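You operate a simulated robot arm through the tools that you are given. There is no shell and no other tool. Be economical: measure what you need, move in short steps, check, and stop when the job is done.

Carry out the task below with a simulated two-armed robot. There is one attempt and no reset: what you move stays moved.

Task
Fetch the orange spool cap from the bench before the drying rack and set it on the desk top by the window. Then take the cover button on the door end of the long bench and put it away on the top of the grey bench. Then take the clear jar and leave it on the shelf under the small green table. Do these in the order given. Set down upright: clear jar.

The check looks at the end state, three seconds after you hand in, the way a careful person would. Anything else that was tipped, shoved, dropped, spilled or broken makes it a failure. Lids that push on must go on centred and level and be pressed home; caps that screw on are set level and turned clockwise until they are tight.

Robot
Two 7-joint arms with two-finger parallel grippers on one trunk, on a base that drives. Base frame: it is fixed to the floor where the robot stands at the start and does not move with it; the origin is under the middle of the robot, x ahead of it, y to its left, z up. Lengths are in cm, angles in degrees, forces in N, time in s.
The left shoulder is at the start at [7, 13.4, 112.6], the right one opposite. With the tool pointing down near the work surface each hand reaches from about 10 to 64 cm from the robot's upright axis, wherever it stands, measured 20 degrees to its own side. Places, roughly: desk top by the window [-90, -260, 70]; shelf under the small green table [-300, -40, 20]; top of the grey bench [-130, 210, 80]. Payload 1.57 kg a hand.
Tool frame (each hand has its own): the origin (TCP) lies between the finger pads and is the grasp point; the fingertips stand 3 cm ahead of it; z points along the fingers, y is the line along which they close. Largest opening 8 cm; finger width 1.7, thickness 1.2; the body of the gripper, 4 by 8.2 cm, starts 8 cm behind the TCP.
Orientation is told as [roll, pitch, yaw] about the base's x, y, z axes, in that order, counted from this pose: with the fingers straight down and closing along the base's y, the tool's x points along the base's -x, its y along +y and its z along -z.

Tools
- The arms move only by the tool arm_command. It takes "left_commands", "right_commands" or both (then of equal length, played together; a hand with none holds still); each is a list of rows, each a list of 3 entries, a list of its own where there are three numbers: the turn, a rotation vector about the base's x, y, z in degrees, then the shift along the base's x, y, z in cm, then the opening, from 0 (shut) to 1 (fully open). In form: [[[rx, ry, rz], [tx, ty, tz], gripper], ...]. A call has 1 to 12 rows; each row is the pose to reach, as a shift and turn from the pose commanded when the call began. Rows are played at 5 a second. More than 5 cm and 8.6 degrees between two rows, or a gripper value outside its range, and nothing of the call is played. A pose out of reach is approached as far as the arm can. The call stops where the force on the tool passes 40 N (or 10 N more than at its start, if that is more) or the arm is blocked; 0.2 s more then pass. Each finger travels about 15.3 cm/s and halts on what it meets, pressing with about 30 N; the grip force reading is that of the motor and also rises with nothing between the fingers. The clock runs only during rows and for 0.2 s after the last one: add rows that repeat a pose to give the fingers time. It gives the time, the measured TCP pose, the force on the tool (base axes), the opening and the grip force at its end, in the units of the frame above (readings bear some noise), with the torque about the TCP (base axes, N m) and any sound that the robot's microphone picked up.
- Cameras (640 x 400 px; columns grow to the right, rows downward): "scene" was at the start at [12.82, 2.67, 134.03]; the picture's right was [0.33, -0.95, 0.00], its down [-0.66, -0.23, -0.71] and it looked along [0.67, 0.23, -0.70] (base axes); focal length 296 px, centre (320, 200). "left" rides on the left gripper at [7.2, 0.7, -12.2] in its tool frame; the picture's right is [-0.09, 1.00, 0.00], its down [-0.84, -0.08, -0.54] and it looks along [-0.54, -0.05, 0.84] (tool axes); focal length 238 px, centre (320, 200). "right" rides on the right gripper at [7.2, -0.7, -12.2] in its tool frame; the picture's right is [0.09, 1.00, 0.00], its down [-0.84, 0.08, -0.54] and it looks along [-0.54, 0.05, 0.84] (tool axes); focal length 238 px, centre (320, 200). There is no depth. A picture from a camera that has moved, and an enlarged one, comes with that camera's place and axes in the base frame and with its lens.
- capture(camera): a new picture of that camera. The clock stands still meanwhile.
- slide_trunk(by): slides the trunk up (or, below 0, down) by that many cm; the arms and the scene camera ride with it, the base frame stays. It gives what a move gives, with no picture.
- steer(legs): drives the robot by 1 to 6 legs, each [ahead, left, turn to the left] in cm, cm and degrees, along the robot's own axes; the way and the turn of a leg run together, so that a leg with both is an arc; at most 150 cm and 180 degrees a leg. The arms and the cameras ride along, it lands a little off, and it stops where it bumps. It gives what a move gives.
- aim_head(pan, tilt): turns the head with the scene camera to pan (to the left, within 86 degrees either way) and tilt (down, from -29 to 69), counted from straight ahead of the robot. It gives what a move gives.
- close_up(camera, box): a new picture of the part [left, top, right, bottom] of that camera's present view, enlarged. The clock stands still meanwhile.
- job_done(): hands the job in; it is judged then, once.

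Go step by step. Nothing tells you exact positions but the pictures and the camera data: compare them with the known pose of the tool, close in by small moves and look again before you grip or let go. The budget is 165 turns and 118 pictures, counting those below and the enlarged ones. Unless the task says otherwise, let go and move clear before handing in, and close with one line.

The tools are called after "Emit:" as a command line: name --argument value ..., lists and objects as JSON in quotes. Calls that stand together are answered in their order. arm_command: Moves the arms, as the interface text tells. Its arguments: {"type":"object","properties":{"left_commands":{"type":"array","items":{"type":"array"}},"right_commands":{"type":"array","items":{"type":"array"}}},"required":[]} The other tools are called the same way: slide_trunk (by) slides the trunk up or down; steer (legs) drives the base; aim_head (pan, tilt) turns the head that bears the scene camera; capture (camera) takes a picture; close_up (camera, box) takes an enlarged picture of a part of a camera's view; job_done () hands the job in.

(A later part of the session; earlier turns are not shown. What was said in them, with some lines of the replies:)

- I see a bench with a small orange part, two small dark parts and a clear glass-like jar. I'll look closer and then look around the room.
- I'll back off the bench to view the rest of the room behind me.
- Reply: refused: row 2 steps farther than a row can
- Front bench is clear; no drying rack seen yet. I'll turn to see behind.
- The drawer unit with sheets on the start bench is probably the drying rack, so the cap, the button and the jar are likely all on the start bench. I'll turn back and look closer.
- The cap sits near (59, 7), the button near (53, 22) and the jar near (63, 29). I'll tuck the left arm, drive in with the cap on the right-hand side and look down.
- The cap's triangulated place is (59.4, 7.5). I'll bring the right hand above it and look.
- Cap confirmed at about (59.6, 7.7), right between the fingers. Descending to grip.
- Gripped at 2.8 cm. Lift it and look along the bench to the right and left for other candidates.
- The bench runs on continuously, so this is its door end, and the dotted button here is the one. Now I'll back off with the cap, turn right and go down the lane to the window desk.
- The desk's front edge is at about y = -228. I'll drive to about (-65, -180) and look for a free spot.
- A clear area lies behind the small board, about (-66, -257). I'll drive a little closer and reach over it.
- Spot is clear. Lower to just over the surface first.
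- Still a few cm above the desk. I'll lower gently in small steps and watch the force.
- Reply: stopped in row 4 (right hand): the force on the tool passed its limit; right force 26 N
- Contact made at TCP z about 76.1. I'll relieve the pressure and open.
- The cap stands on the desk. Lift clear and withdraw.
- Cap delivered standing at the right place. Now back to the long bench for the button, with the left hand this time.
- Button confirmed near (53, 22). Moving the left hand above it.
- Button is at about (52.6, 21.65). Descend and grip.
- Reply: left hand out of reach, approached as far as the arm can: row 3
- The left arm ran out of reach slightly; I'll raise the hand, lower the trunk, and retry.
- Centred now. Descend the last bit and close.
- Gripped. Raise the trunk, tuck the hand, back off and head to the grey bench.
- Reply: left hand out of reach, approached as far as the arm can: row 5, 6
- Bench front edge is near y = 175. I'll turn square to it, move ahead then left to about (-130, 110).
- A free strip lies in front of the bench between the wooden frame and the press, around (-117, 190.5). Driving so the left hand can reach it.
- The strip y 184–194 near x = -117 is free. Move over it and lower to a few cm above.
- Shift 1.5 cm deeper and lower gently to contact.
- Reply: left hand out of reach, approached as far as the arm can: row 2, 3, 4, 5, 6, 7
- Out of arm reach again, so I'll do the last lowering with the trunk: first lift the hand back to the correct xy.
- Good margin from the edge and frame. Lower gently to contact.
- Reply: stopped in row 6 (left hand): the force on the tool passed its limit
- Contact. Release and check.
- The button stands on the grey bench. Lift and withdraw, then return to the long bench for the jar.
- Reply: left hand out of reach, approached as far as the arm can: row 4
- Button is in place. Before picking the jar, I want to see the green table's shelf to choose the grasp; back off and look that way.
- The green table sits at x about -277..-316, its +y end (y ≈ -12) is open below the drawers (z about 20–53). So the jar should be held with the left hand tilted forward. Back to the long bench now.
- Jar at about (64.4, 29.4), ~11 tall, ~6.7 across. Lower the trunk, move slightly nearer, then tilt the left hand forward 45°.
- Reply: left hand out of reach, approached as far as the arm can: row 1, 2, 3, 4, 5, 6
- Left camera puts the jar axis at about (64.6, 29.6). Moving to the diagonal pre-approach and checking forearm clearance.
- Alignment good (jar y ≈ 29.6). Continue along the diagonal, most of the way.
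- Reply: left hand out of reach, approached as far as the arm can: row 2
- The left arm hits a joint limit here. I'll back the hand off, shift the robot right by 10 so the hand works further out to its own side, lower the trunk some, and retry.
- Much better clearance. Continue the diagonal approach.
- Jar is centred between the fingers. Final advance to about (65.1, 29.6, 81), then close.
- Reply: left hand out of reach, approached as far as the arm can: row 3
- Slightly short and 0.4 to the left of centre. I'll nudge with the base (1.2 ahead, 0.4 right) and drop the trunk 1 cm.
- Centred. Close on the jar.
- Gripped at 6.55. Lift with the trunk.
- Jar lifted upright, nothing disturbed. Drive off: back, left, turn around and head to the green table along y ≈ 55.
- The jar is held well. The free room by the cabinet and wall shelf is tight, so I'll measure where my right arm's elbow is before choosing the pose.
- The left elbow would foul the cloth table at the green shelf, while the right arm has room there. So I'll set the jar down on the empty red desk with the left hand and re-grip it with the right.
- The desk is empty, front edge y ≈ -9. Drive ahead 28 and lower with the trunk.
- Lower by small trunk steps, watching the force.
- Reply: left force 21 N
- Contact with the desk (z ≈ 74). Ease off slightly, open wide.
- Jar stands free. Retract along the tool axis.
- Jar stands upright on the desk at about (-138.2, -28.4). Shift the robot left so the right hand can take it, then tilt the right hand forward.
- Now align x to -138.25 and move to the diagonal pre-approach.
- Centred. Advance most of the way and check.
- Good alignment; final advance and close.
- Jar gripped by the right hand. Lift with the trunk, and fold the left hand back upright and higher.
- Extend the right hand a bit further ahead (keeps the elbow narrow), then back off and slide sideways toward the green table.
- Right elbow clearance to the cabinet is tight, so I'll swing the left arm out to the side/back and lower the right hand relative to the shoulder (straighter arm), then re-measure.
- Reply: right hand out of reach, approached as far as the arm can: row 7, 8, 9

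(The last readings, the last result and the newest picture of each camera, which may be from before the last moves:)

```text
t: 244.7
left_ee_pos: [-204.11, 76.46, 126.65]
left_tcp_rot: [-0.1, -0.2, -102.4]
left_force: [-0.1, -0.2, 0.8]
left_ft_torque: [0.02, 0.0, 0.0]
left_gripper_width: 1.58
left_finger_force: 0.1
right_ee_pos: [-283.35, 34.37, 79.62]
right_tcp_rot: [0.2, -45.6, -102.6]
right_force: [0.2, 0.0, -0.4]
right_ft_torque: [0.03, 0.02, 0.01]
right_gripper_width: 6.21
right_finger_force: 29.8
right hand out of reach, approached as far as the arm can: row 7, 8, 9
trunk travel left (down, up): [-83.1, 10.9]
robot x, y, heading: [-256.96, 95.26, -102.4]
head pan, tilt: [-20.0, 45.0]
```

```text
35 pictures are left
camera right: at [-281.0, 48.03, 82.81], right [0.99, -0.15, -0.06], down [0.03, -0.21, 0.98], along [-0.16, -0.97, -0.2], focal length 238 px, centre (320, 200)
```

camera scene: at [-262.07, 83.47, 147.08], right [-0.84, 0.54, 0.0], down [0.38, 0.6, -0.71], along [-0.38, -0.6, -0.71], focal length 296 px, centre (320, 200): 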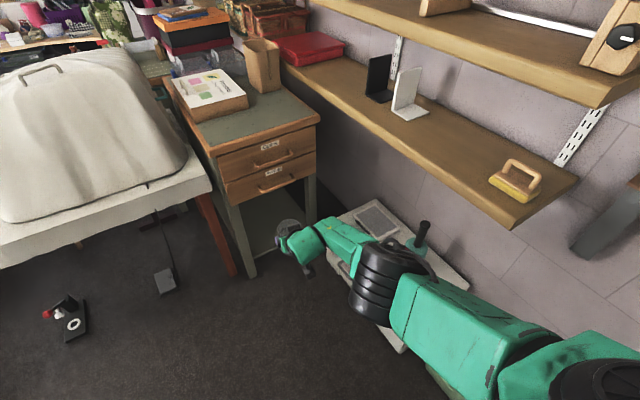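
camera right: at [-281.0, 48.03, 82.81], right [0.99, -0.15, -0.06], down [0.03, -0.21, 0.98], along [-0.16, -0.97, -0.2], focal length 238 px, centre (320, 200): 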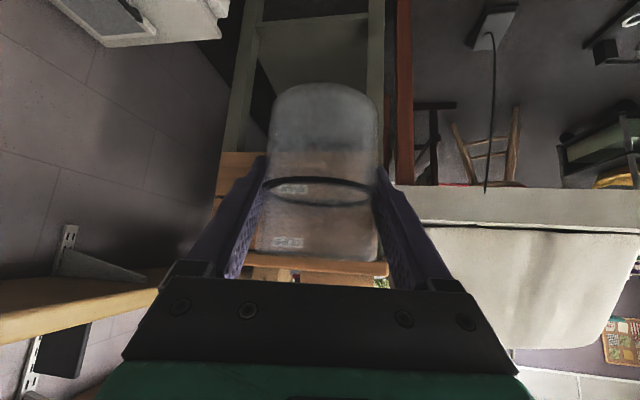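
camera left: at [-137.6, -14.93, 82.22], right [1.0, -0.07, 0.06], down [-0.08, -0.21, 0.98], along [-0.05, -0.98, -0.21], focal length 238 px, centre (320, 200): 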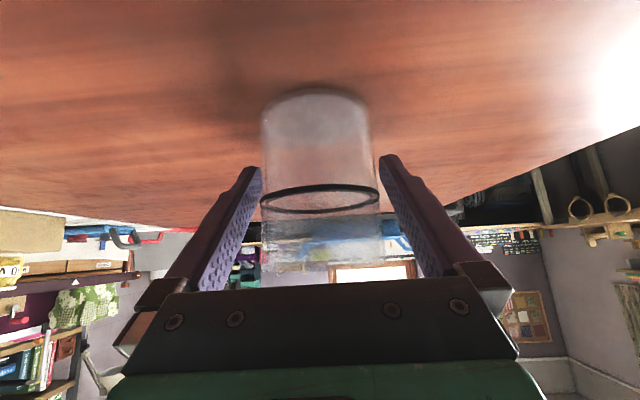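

Now the right elbow trails almost straight behind the hand, which clears the cabinet. Lower the trunk 51 cm here in free space and check.

Emit:
slide_trunk --by -51

Emit:
capture --camera "scene"

Emit:
capture --camera "right"

```text
refused: -51 is not a number from -40 to 40
```

```text
34 pictures are left
camera scene: at [-262.07, 83.47, 147.08], right [-0.84, 0.54, 0.0], down [0.38, 0.6, -0.71], along [-0.38, -0.6, -0.71], focal length 296 px, centre (320, 200)
```

scene: 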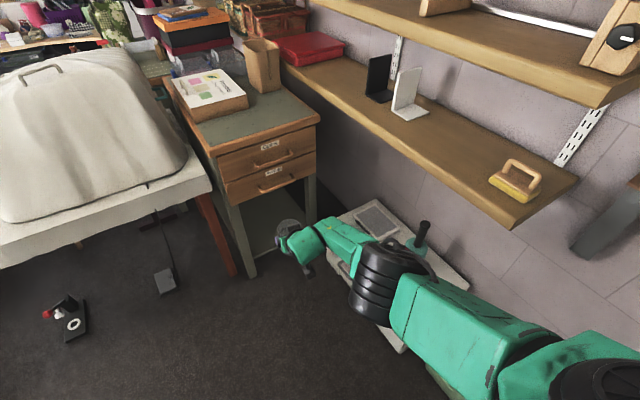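

```text
33 pictures are left
camera right: at [-281.0, 48.03, 82.81], right [0.99, -0.15, -0.06], down [0.03, -0.21, 0.98], along [-0.16, -0.97, -0.2], focal length 238 px, centre (320, 200)
```

right: 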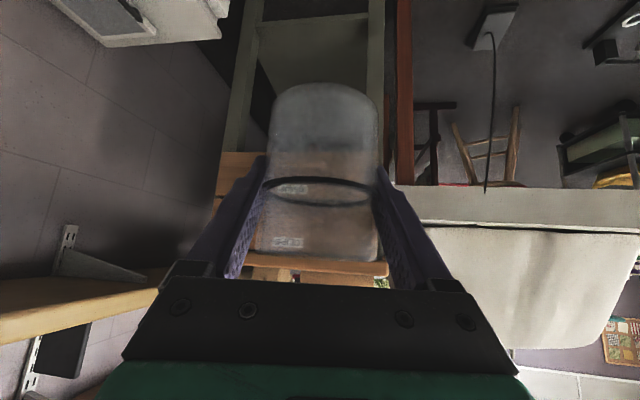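

Emit:
slide_trunk --by -30

Emit:
slide_trunk --by -20

Emit:
capture --camera "scene"

Emit:
capture --camera "right"

```text
t: 247.7
left_ee_pos: [-204.26, 76.35, 96.73]
left_tcp_rot: [0.1, -0.2, -102.4]
left_force: [-0.1, 0.6, -0.3]
left_ft_torque: [-0.03, 0.04, -0.01]
left_gripper_width: 1.61
left_finger_force: 0.1
right_ee_pos: [-283.38, 34.32, 49.56]
right_tcp_rot: [0.3, -45.5, -102.6]
right_force: [-0.3, -0.4, -1.0]
right_ft_torque: [-0.05, -0.05, -0.02]
right_gripper_width: 6.23
right_finger_force: 29.8
trunk travel left (down, up): [-53.1, 40.9]
robot x, y, heading: [-257.31, 95.0, -102.5]
head pan, tilt: [-20.0, 45.0]
```

```text
t: 249.8
left_ee_pos: [-204.3, 76.27, 76.72]
left_tcp_rot: [0.0, -0.1, -102.4]
left_force: [-0.3, -0.1, -0.5]
left_ft_torque: [-0.02, 0.03, 0.04]
left_gripper_width: 1.6
left_finger_force: 0.1
right_ee_pos: [-283.38, 34.38, 29.52]
right_tcp_rot: [0.4, -45.6, -102.6]
right_force: [-0.1, -0.3, -0.5]
right_ft_torque: [-0.04, 0.0, 0.04]
right_gripper_width: 6.19
right_finger_force: 30.2
trunk travel left (down, up): [-33.1, 60.9]
robot x, y, heading: [-256.96, 94.78, -102.3]
head pan, tilt: [-20.0, 45.0]
```

```text
32 pictures are left
camera scene: at [-262.14, 83.37, 97.07], right [-0.84, 0.54, 0.0], down [0.38, 0.6, -0.71], along [-0.38, -0.6, -0.71], focal length 296 px, centre (320, 200)
```

scene: 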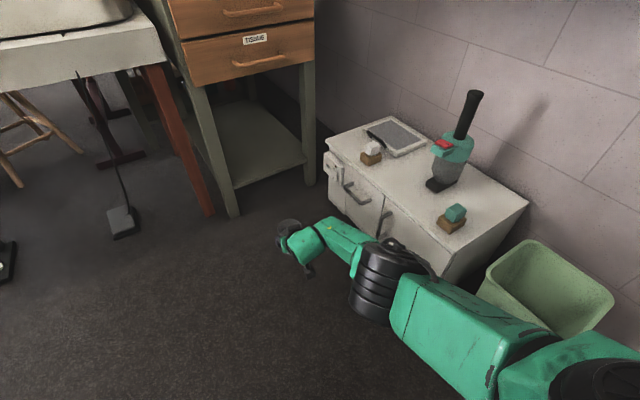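

```text
31 pictures are left
camera right: at [-281.05, 47.97, 32.78], right [0.99, -0.15, -0.06], down [0.03, -0.21, 0.98], along [-0.16, -0.97, -0.2], focal length 238 px, centre (320, 200)
```

right: 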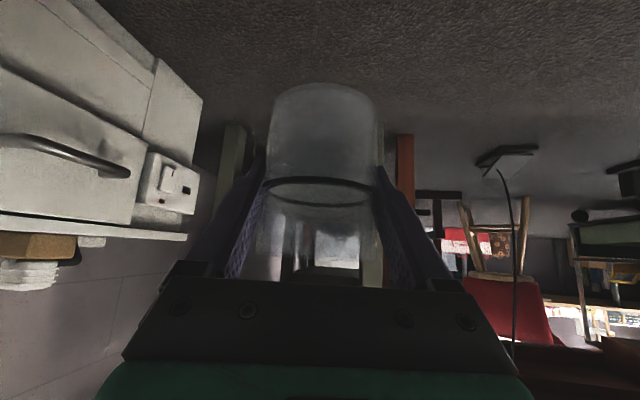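

The view shows the shelf (top z ≈ 16) between the legs at x ≈ -277 and -315, and good clearance everywhere. Driving straight ahead 53 puts the jar at about (-294, -18); first 38.

Emit:
steer --legs '[[38, 0.9, 0]]'

Emit:
capture --camera "scene"

Emit:
capture --camera "right"

```text
t: 252.3
left_ee_pos: [-211.6, 38.83, 76.68]
left_tcp_rot: [0.1, 0.1, -102.3]
left_force: [0.7, 0.0, 0.3]
left_ft_torque: [0.05, -0.03, 0.01]
left_gripper_width: 1.6
left_finger_force: 0.1
right_ee_pos: [-290.57, -3.1, 29.54]
right_tcp_rot: [0.3, -45.4, -102.4]
right_force: [0.0, 0.2, -0.8]
right_ft_torque: [-0.01, 0.0, -0.05]
right_gripper_width: 6.23
right_finger_force: 30.0
trunk travel left (down, up): [-33.1, 60.9]
robot x, y, heading: [-264.1, 57.72, -102.5]
head pan, tilt: [-20.0, 45.0]
```

```text
30 pictures are left
camera scene: at [-269.45, 45.91, 97.06], right [-0.84, 0.54, 0.0], down [0.38, 0.6, -0.71], along [-0.38, -0.6, -0.71], focal length 296 px, centre (320, 200)
```

scene: 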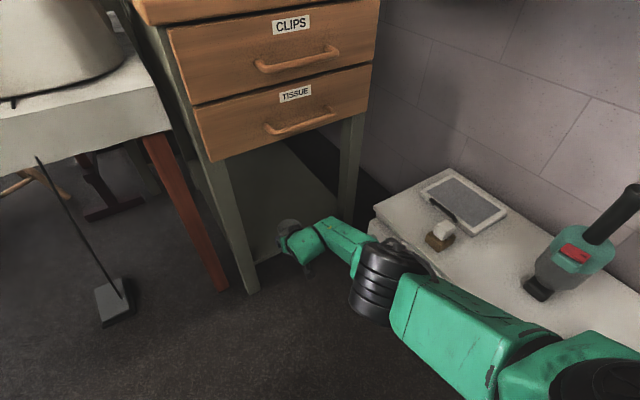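

```text
29 pictures are left
camera right: at [-288.32, 10.53, 32.74], right [0.99, -0.15, -0.06], down [0.03, -0.21, 0.98], along [-0.16, -0.97, -0.2], focal length 238 px, centre (320, 200)
```

right: 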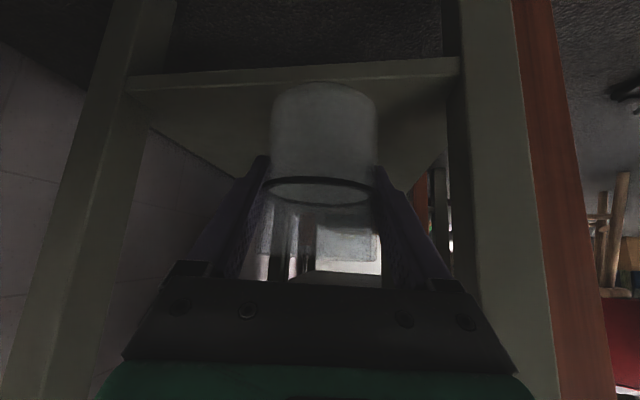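

Gap is well centred. Advance the last 15.

Emit:
steer --legs '[[16, 0, 0]]'

Emit:
capture --camera "right"

Emit:
capture --camera "scene"

```text
t: 253.7
left_ee_pos: [-214.99, 23.15, 76.63]
left_tcp_rot: [-0.1, 0.0, -102.4]
left_force: [-0.2, -0.3, -0.2]
left_ft_torque: [0.02, 0.01, 0.03]
left_gripper_width: 1.61
left_finger_force: 0.0
right_ee_pos: [-294.0, -18.81, 29.43]
right_tcp_rot: [0.3, -45.5, -102.4]
right_force: [-0.4, 0.0, 0.0]
right_ft_torque: [0.02, 0.03, 0.02]
right_gripper_width: 6.21
right_finger_force: 30.5
trunk travel left (down, up): [-33.1, 60.9]
robot x, y, heading: [-267.41, 42.18, -102.4]
head pan, tilt: [-20.0, 45.0]
```

```text
28 pictures are left
camera right: at [-291.72, -5.21, 32.72], right [0.99, -0.15, -0.06], down [0.03, -0.21, 0.98], along [-0.16, -0.97, -0.2], focal length 238 px, centre (320, 200)
```

right: 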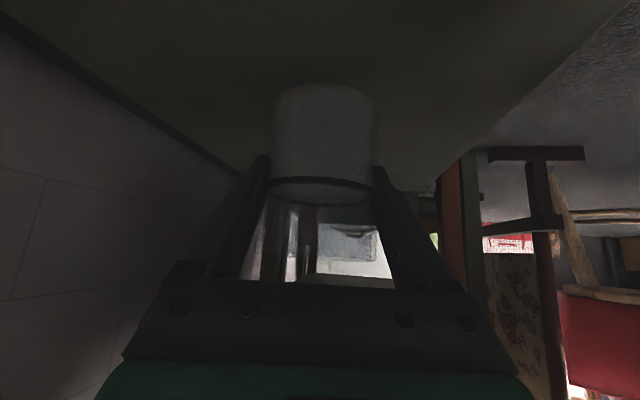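

```text
27 pictures are left
camera scene: at [-272.88, 30.17, 97.05], right [-0.84, 0.53, 0.0], down [0.38, 0.6, -0.71], along [-0.38, -0.6, -0.71], focal length 296 px, centre (320, 200)
```

scene: 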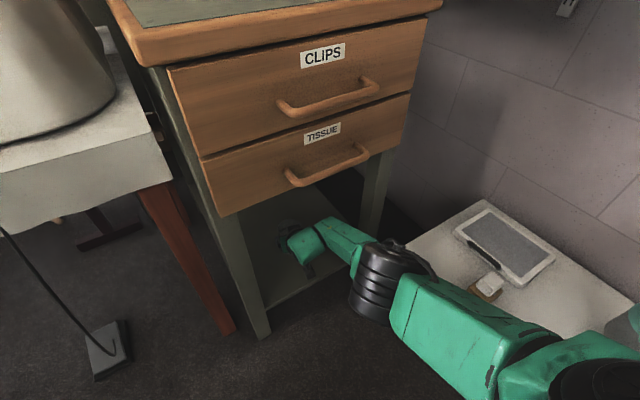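

Lower 5, go 3 deeper, then lower gently to contact.

Emit:
slide_trunk --by -5

Emit:
steer --legs '[[3, 0, 0]]'

Emit:
slide_trunk --by -1.5

Emit:
slide_trunk --by -0.6

Emit:
capture --camera "right"

```text
t: 254.6
left_ee_pos: [-214.98, 23.37, 71.55]
left_tcp_rot: [0.0, -0.2, -102.4]
left_force: [0.0, -0.4, 0.3]
left_ft_torque: [0.01, 0.0, 0.04]
left_gripper_width: 1.6
left_finger_force: 0.1
right_ee_pos: [-294.0, -18.78, 24.42]
right_tcp_rot: [0.3, -45.6, -102.4]
right_force: [-0.3, 0.6, -0.6]
right_ft_torque: [0.0, 0.01, 0.01]
right_gripper_width: 6.22
right_finger_force: 30.7
trunk travel left (down, up): [-28.1, 65.9]
robot x, y, heading: [-267.37, 41.66, -102.5]
head pan, tilt: [-20.0, 45.0]
```

```text
t: 255.4
left_ee_pos: [-215.58, 20.38, 71.75]
left_tcp_rot: [0.0, 0.0, -102.3]
left_force: [0.4, 0.8, -0.5]
left_ft_torque: [0.02, 0.03, 0.03]
left_gripper_width: 1.59
left_finger_force: 0.1
right_ee_pos: [-294.65, -21.83, 24.38]
right_tcp_rot: [0.3, -45.4, -102.5]
right_force: [-0.4, -0.7, 0.0]
right_ft_torque: [-0.02, -0.02, 0.03]
right_gripper_width: 6.24
right_finger_force: 30.3
trunk travel left (down, up): [-28.1, 65.9]
robot x, y, heading: [-268.2, 39.28, -102.4]
head pan, tilt: [-20.0, 45.0]
```

```text
t: 256.1
left_ee_pos: [-215.61, 20.51, 70.25]
left_tcp_rot: [0.0, -0.1, -102.3]
left_force: [-0.5, -0.2, -0.1]
left_ft_torque: [0.02, -0.01, 0.0]
left_gripper_width: 1.59
left_finger_force: 0.0
right_ee_pos: [-294.53, -21.79, 22.9]
right_tcp_rot: [0.3, -45.6, -102.2]
right_force: [-0.5, -0.6, 0.0]
right_ft_torque: [-0.01, -0.01, -0.01]
right_gripper_width: 6.2
right_finger_force: 29.9
trunk travel left (down, up): [-26.6, 67.4]
robot x, y, heading: [-268.04, 39.12, -101.9]
head pan, tilt: [-20.0, 45.0]
```

```text
t: 256.6
left_ee_pos: [-215.55, 20.38, 69.61]
left_tcp_rot: [0.0, -0.1, -102.2]
left_force: [-0.4, -0.3, 0.0]
left_ft_torque: [0.03, 0.01, 0.01]
left_gripper_width: 1.6
left_finger_force: 0.1
right_ee_pos: [-294.47, -21.77, 22.47]
right_tcp_rot: [0.3, -45.5, -102.3]
right_force: [0.1, -0.5, -0.1]
right_ft_torque: [0.03, -0.02, 0.0]
right_gripper_width: 6.22
right_finger_force: 30.4
trunk travel left (down, up): [-26.0, 68.0]
robot x, y, heading: [-268.34, 38.87, -102.3]
head pan, tilt: [-20.0, 45.0]
```

```text
26 pictures are left
camera right: at [-292.36, -8.13, 25.66], right [0.99, -0.15, -0.06], down [0.03, -0.21, 0.98], along [-0.16, -0.97, -0.2], focal length 238 px, centre (320, 200)
```

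right: 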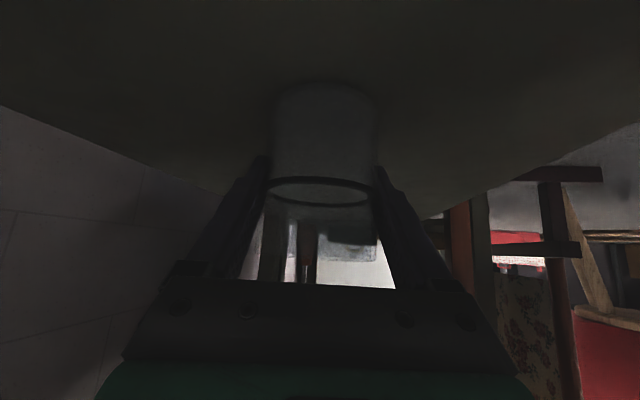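

Emit:
slide_trunk --by -0.5

Emit:
slide_trunk --by -0.5

```text
t: 257.1
left_ee_pos: [-215.49, 20.53, 69.06]
left_tcp_rot: [-0.1, -0.2, -102.3]
left_force: [-0.8, 0.3, 1.0]
left_ft_torque: [0.01, 0.0, -0.01]
left_gripper_width: 1.59
left_finger_force: 0.0
right_ee_pos: [-294.64, -21.85, 22.32]
right_tcp_rot: [0.2, -45.9, -102.4]
right_force: [-0.9, 1.6, 14.8]
right_ft_torque: [0.42, 0.14, -0.03]
right_gripper_width: 6.23
right_finger_force: 29.9
trunk travel left (down, up): [-25.5, 68.5]
robot x, y, heading: [-267.97, 39.17, -102.4]
head pan, tilt: [-20.0, 45.0]
```

```text
t: 257.7
left_ee_pos: [-215.58, 20.54, 68.57]
left_tcp_rot: [-0.1, -0.4, -102.3]
left_force: [-0.1, -0.4, 0.2]
left_ft_torque: [0.02, -0.02, 0.01]
left_gripper_width: 1.6
left_finger_force: 0.1
right_ee_pos: [-294.54, -21.85, 21.88]
right_tcp_rot: [0.3, -46.2, -102.2]
right_force: [-3.2, -4.3, 21.2]
right_ft_torque: [-0.18, 0.33, -0.03]
right_gripper_width: 6.23
right_finger_force: 30.1
trunk travel left (down, up): [-25.0, 69.0]
robot x, y, heading: [-267.98, 39.34, -102.3]
head pan, tilt: [-20.0, 45.0]
```

In contact with the shelf. Ease off 0.5 and open.

Emit:
slide_trunk --by 0.5

Emit:
arm_command --right_commands '[[[0, 0, 0], [0, 0, 0], 0.85], [[0, 0, 0], [0, 0, 0], 1], [[0, 0, 0], [0, 0, 0], 1], [[0, 0, 0], [0, 0, 0], 1]]'

Emit:
capture --camera "right"

```text
t: 258.2
left_ee_pos: [-215.57, 20.35, 69.04]
left_tcp_rot: [-0.1, -0.2, -102.2]
left_force: [-0.2, -0.6, -0.1]
left_ft_torque: [0.01, -0.01, 0.02]
left_gripper_width: 1.59
left_finger_force: 0.1
right_ee_pos: [-294.59, -21.58, 21.89]
right_tcp_rot: [0.2, -45.5, -102.3]
right_force: [1.5, -0.1, 8.4]
right_ft_torque: [-0.27, 0.04, 0.05]
right_gripper_width: 6.22
right_finger_force: 29.8
trunk travel left (down, up): [-25.5, 68.5]
robot x, y, heading: [-268.2, 38.76, -102.3]
head pan, tilt: [-20.0, 45.0]
```

```text
t: 259.2
left_ee_pos: [-215.49, 20.36, 69.07]
left_tcp_rot: [0.0, 0.0, -102.3]
left_force: [0.2, -0.4, -0.6]
left_ft_torque: [0.03, -0.02, 0.04]
left_gripper_width: 1.6
left_finger_force: 0.0
right_ee_pos: [-294.64, -21.73, 21.95]
right_tcp_rot: [0.3, -45.5, -102.2]
right_force: [0.3, -0.3, -0.2]
right_ft_torque: [0.03, 0.02, -0.01]
right_gripper_width: 8.0
right_finger_force: 0.1
trunk travel left (down, up): [-25.5, 68.5]
robot x, y, heading: [-267.98, 38.93, -102.4]
head pan, tilt: [-20.0, 45.0]
```

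```text
25 pictures are left
camera right: at [-292.36, -8.12, 25.16], right [0.99, -0.15, -0.06], down [0.03, -0.21, 0.98], along [-0.16, -0.97, -0.2], focal length 238 px, centre (320, 200)
```

right: 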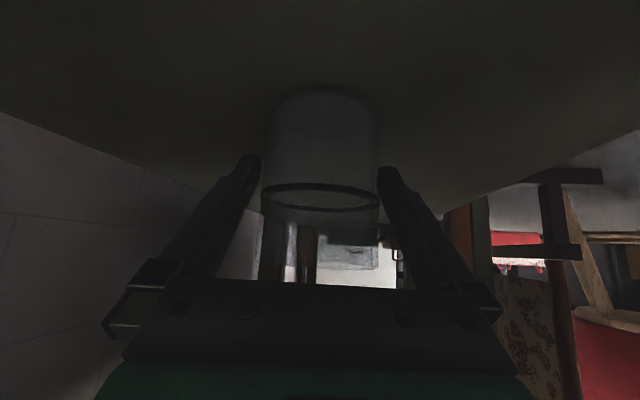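

Jar stands upright. Back straight out with the base (fingers slide off along the tool heading).

Emit:
steer --legs '[[-12, 0, 0]]'

Emit:
capture --camera "right"

Emit:
steer --legs '[[-35, 0, 0]]'

Emit:
capture --camera "scene"

Emit:
close_up --camera "right" --box '[200, 0, 440, 150]'

```text
t: 260.5
left_ee_pos: [-213.07, 31.95, 69.03]
left_tcp_rot: [0.0, -0.1, -102.4]
left_force: [-0.6, 0.9, -0.4]
left_ft_torque: [-0.02, -0.03, 0.02]
left_gripper_width: 1.61
left_finger_force: 0.0
right_ee_pos: [-292.12, -9.92, 22.01]
right_tcp_rot: [0.4, -45.6, -102.4]
right_force: [-1.0, -0.1, 0.5]
right_ft_torque: [0.03, -0.02, 0.02]
right_gripper_width: 8.0
right_finger_force: 0.0
trunk travel left (down, up): [-25.5, 68.5]
robot x, y, heading: [-266.0, 50.87, -102.3]
head pan, tilt: [-20.0, 45.0]
```

```text
24 pictures are left
camera right: at [-289.81, 3.62, 25.19], right [0.99, -0.15, -0.06], down [0.03, -0.21, 0.98], along [-0.16, -0.97, -0.2], focal length 238 px, centre (320, 200)
```

right: 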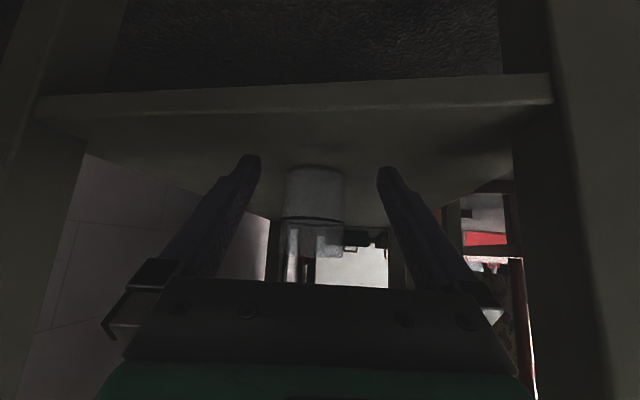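

```text
t: 262.8
left_ee_pos: [-205.56, 66.62, 69.11]
left_tcp_rot: [0.0, -0.1, -102.1]
left_force: [0.8, -0.4, -0.9]
left_ft_torque: [0.01, 0.01, 0.01]
left_gripper_width: 1.62
left_finger_force: 0.1
right_ee_pos: [-284.52, 24.29, 22.0]
right_tcp_rot: [0.3, -45.7, -102.3]
right_force: [-0.9, -0.2, -0.3]
right_ft_torque: [-0.01, -0.02, 0.01]
right_gripper_width: 7.98
right_finger_force: 0.1
trunk travel left (down, up): [-25.5, 68.5]
robot x, y, heading: [-258.17, 85.12, -102.1]
head pan, tilt: [-20.0, 45.0]
```

```text
23 pictures are left
camera scene: at [-263.42, 73.46, 89.47], right [-0.85, 0.53, 0.0], down [0.38, 0.6, -0.71], along [-0.38, -0.6, -0.71], focal length 296 px, centre (320, 200)
```

scene: 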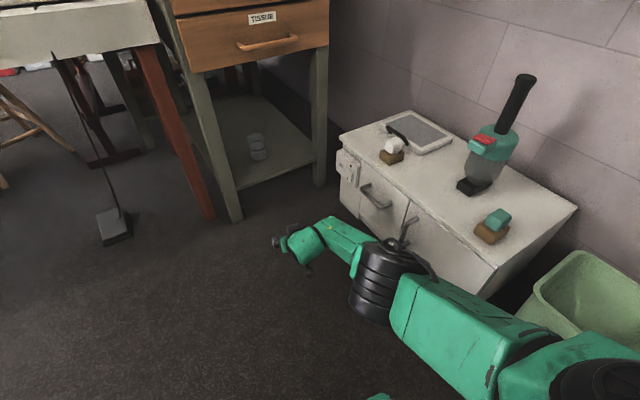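

```text
2.67 times, centred on (320, 75) of right
camera zoom: at [-282.25, 38.0, 25.19], right [0.99, -0.15, -0.06], down [0.03, -0.21, 0.98], along [-0.16, -0.97, -0.2], focal length 636 px, centre (320, 533)
```

zoom: 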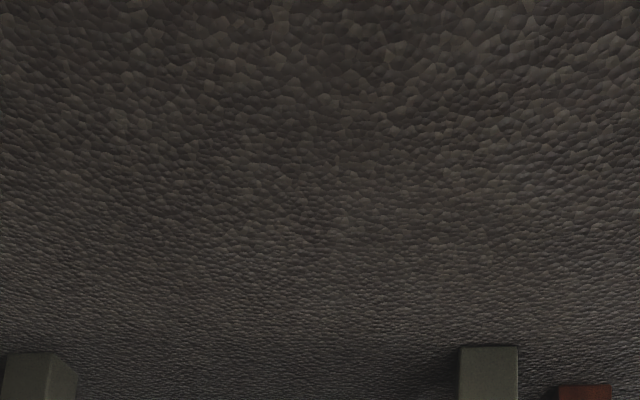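

The jar is standing upright on the shelf under the green table. The cap and button are in their places, and both hands are clear.

Emit:
job_done

```text
The job is handed in.
```

I finished all three in order and handed the job in: the orange spool cap is on the window desk, the cover button on the grey bench, and the clear jar upright on the shelf under the green table. On the way, I set the jar down on the red desk and picked it up again with the other hand. I saw nothing else knocked or moved.
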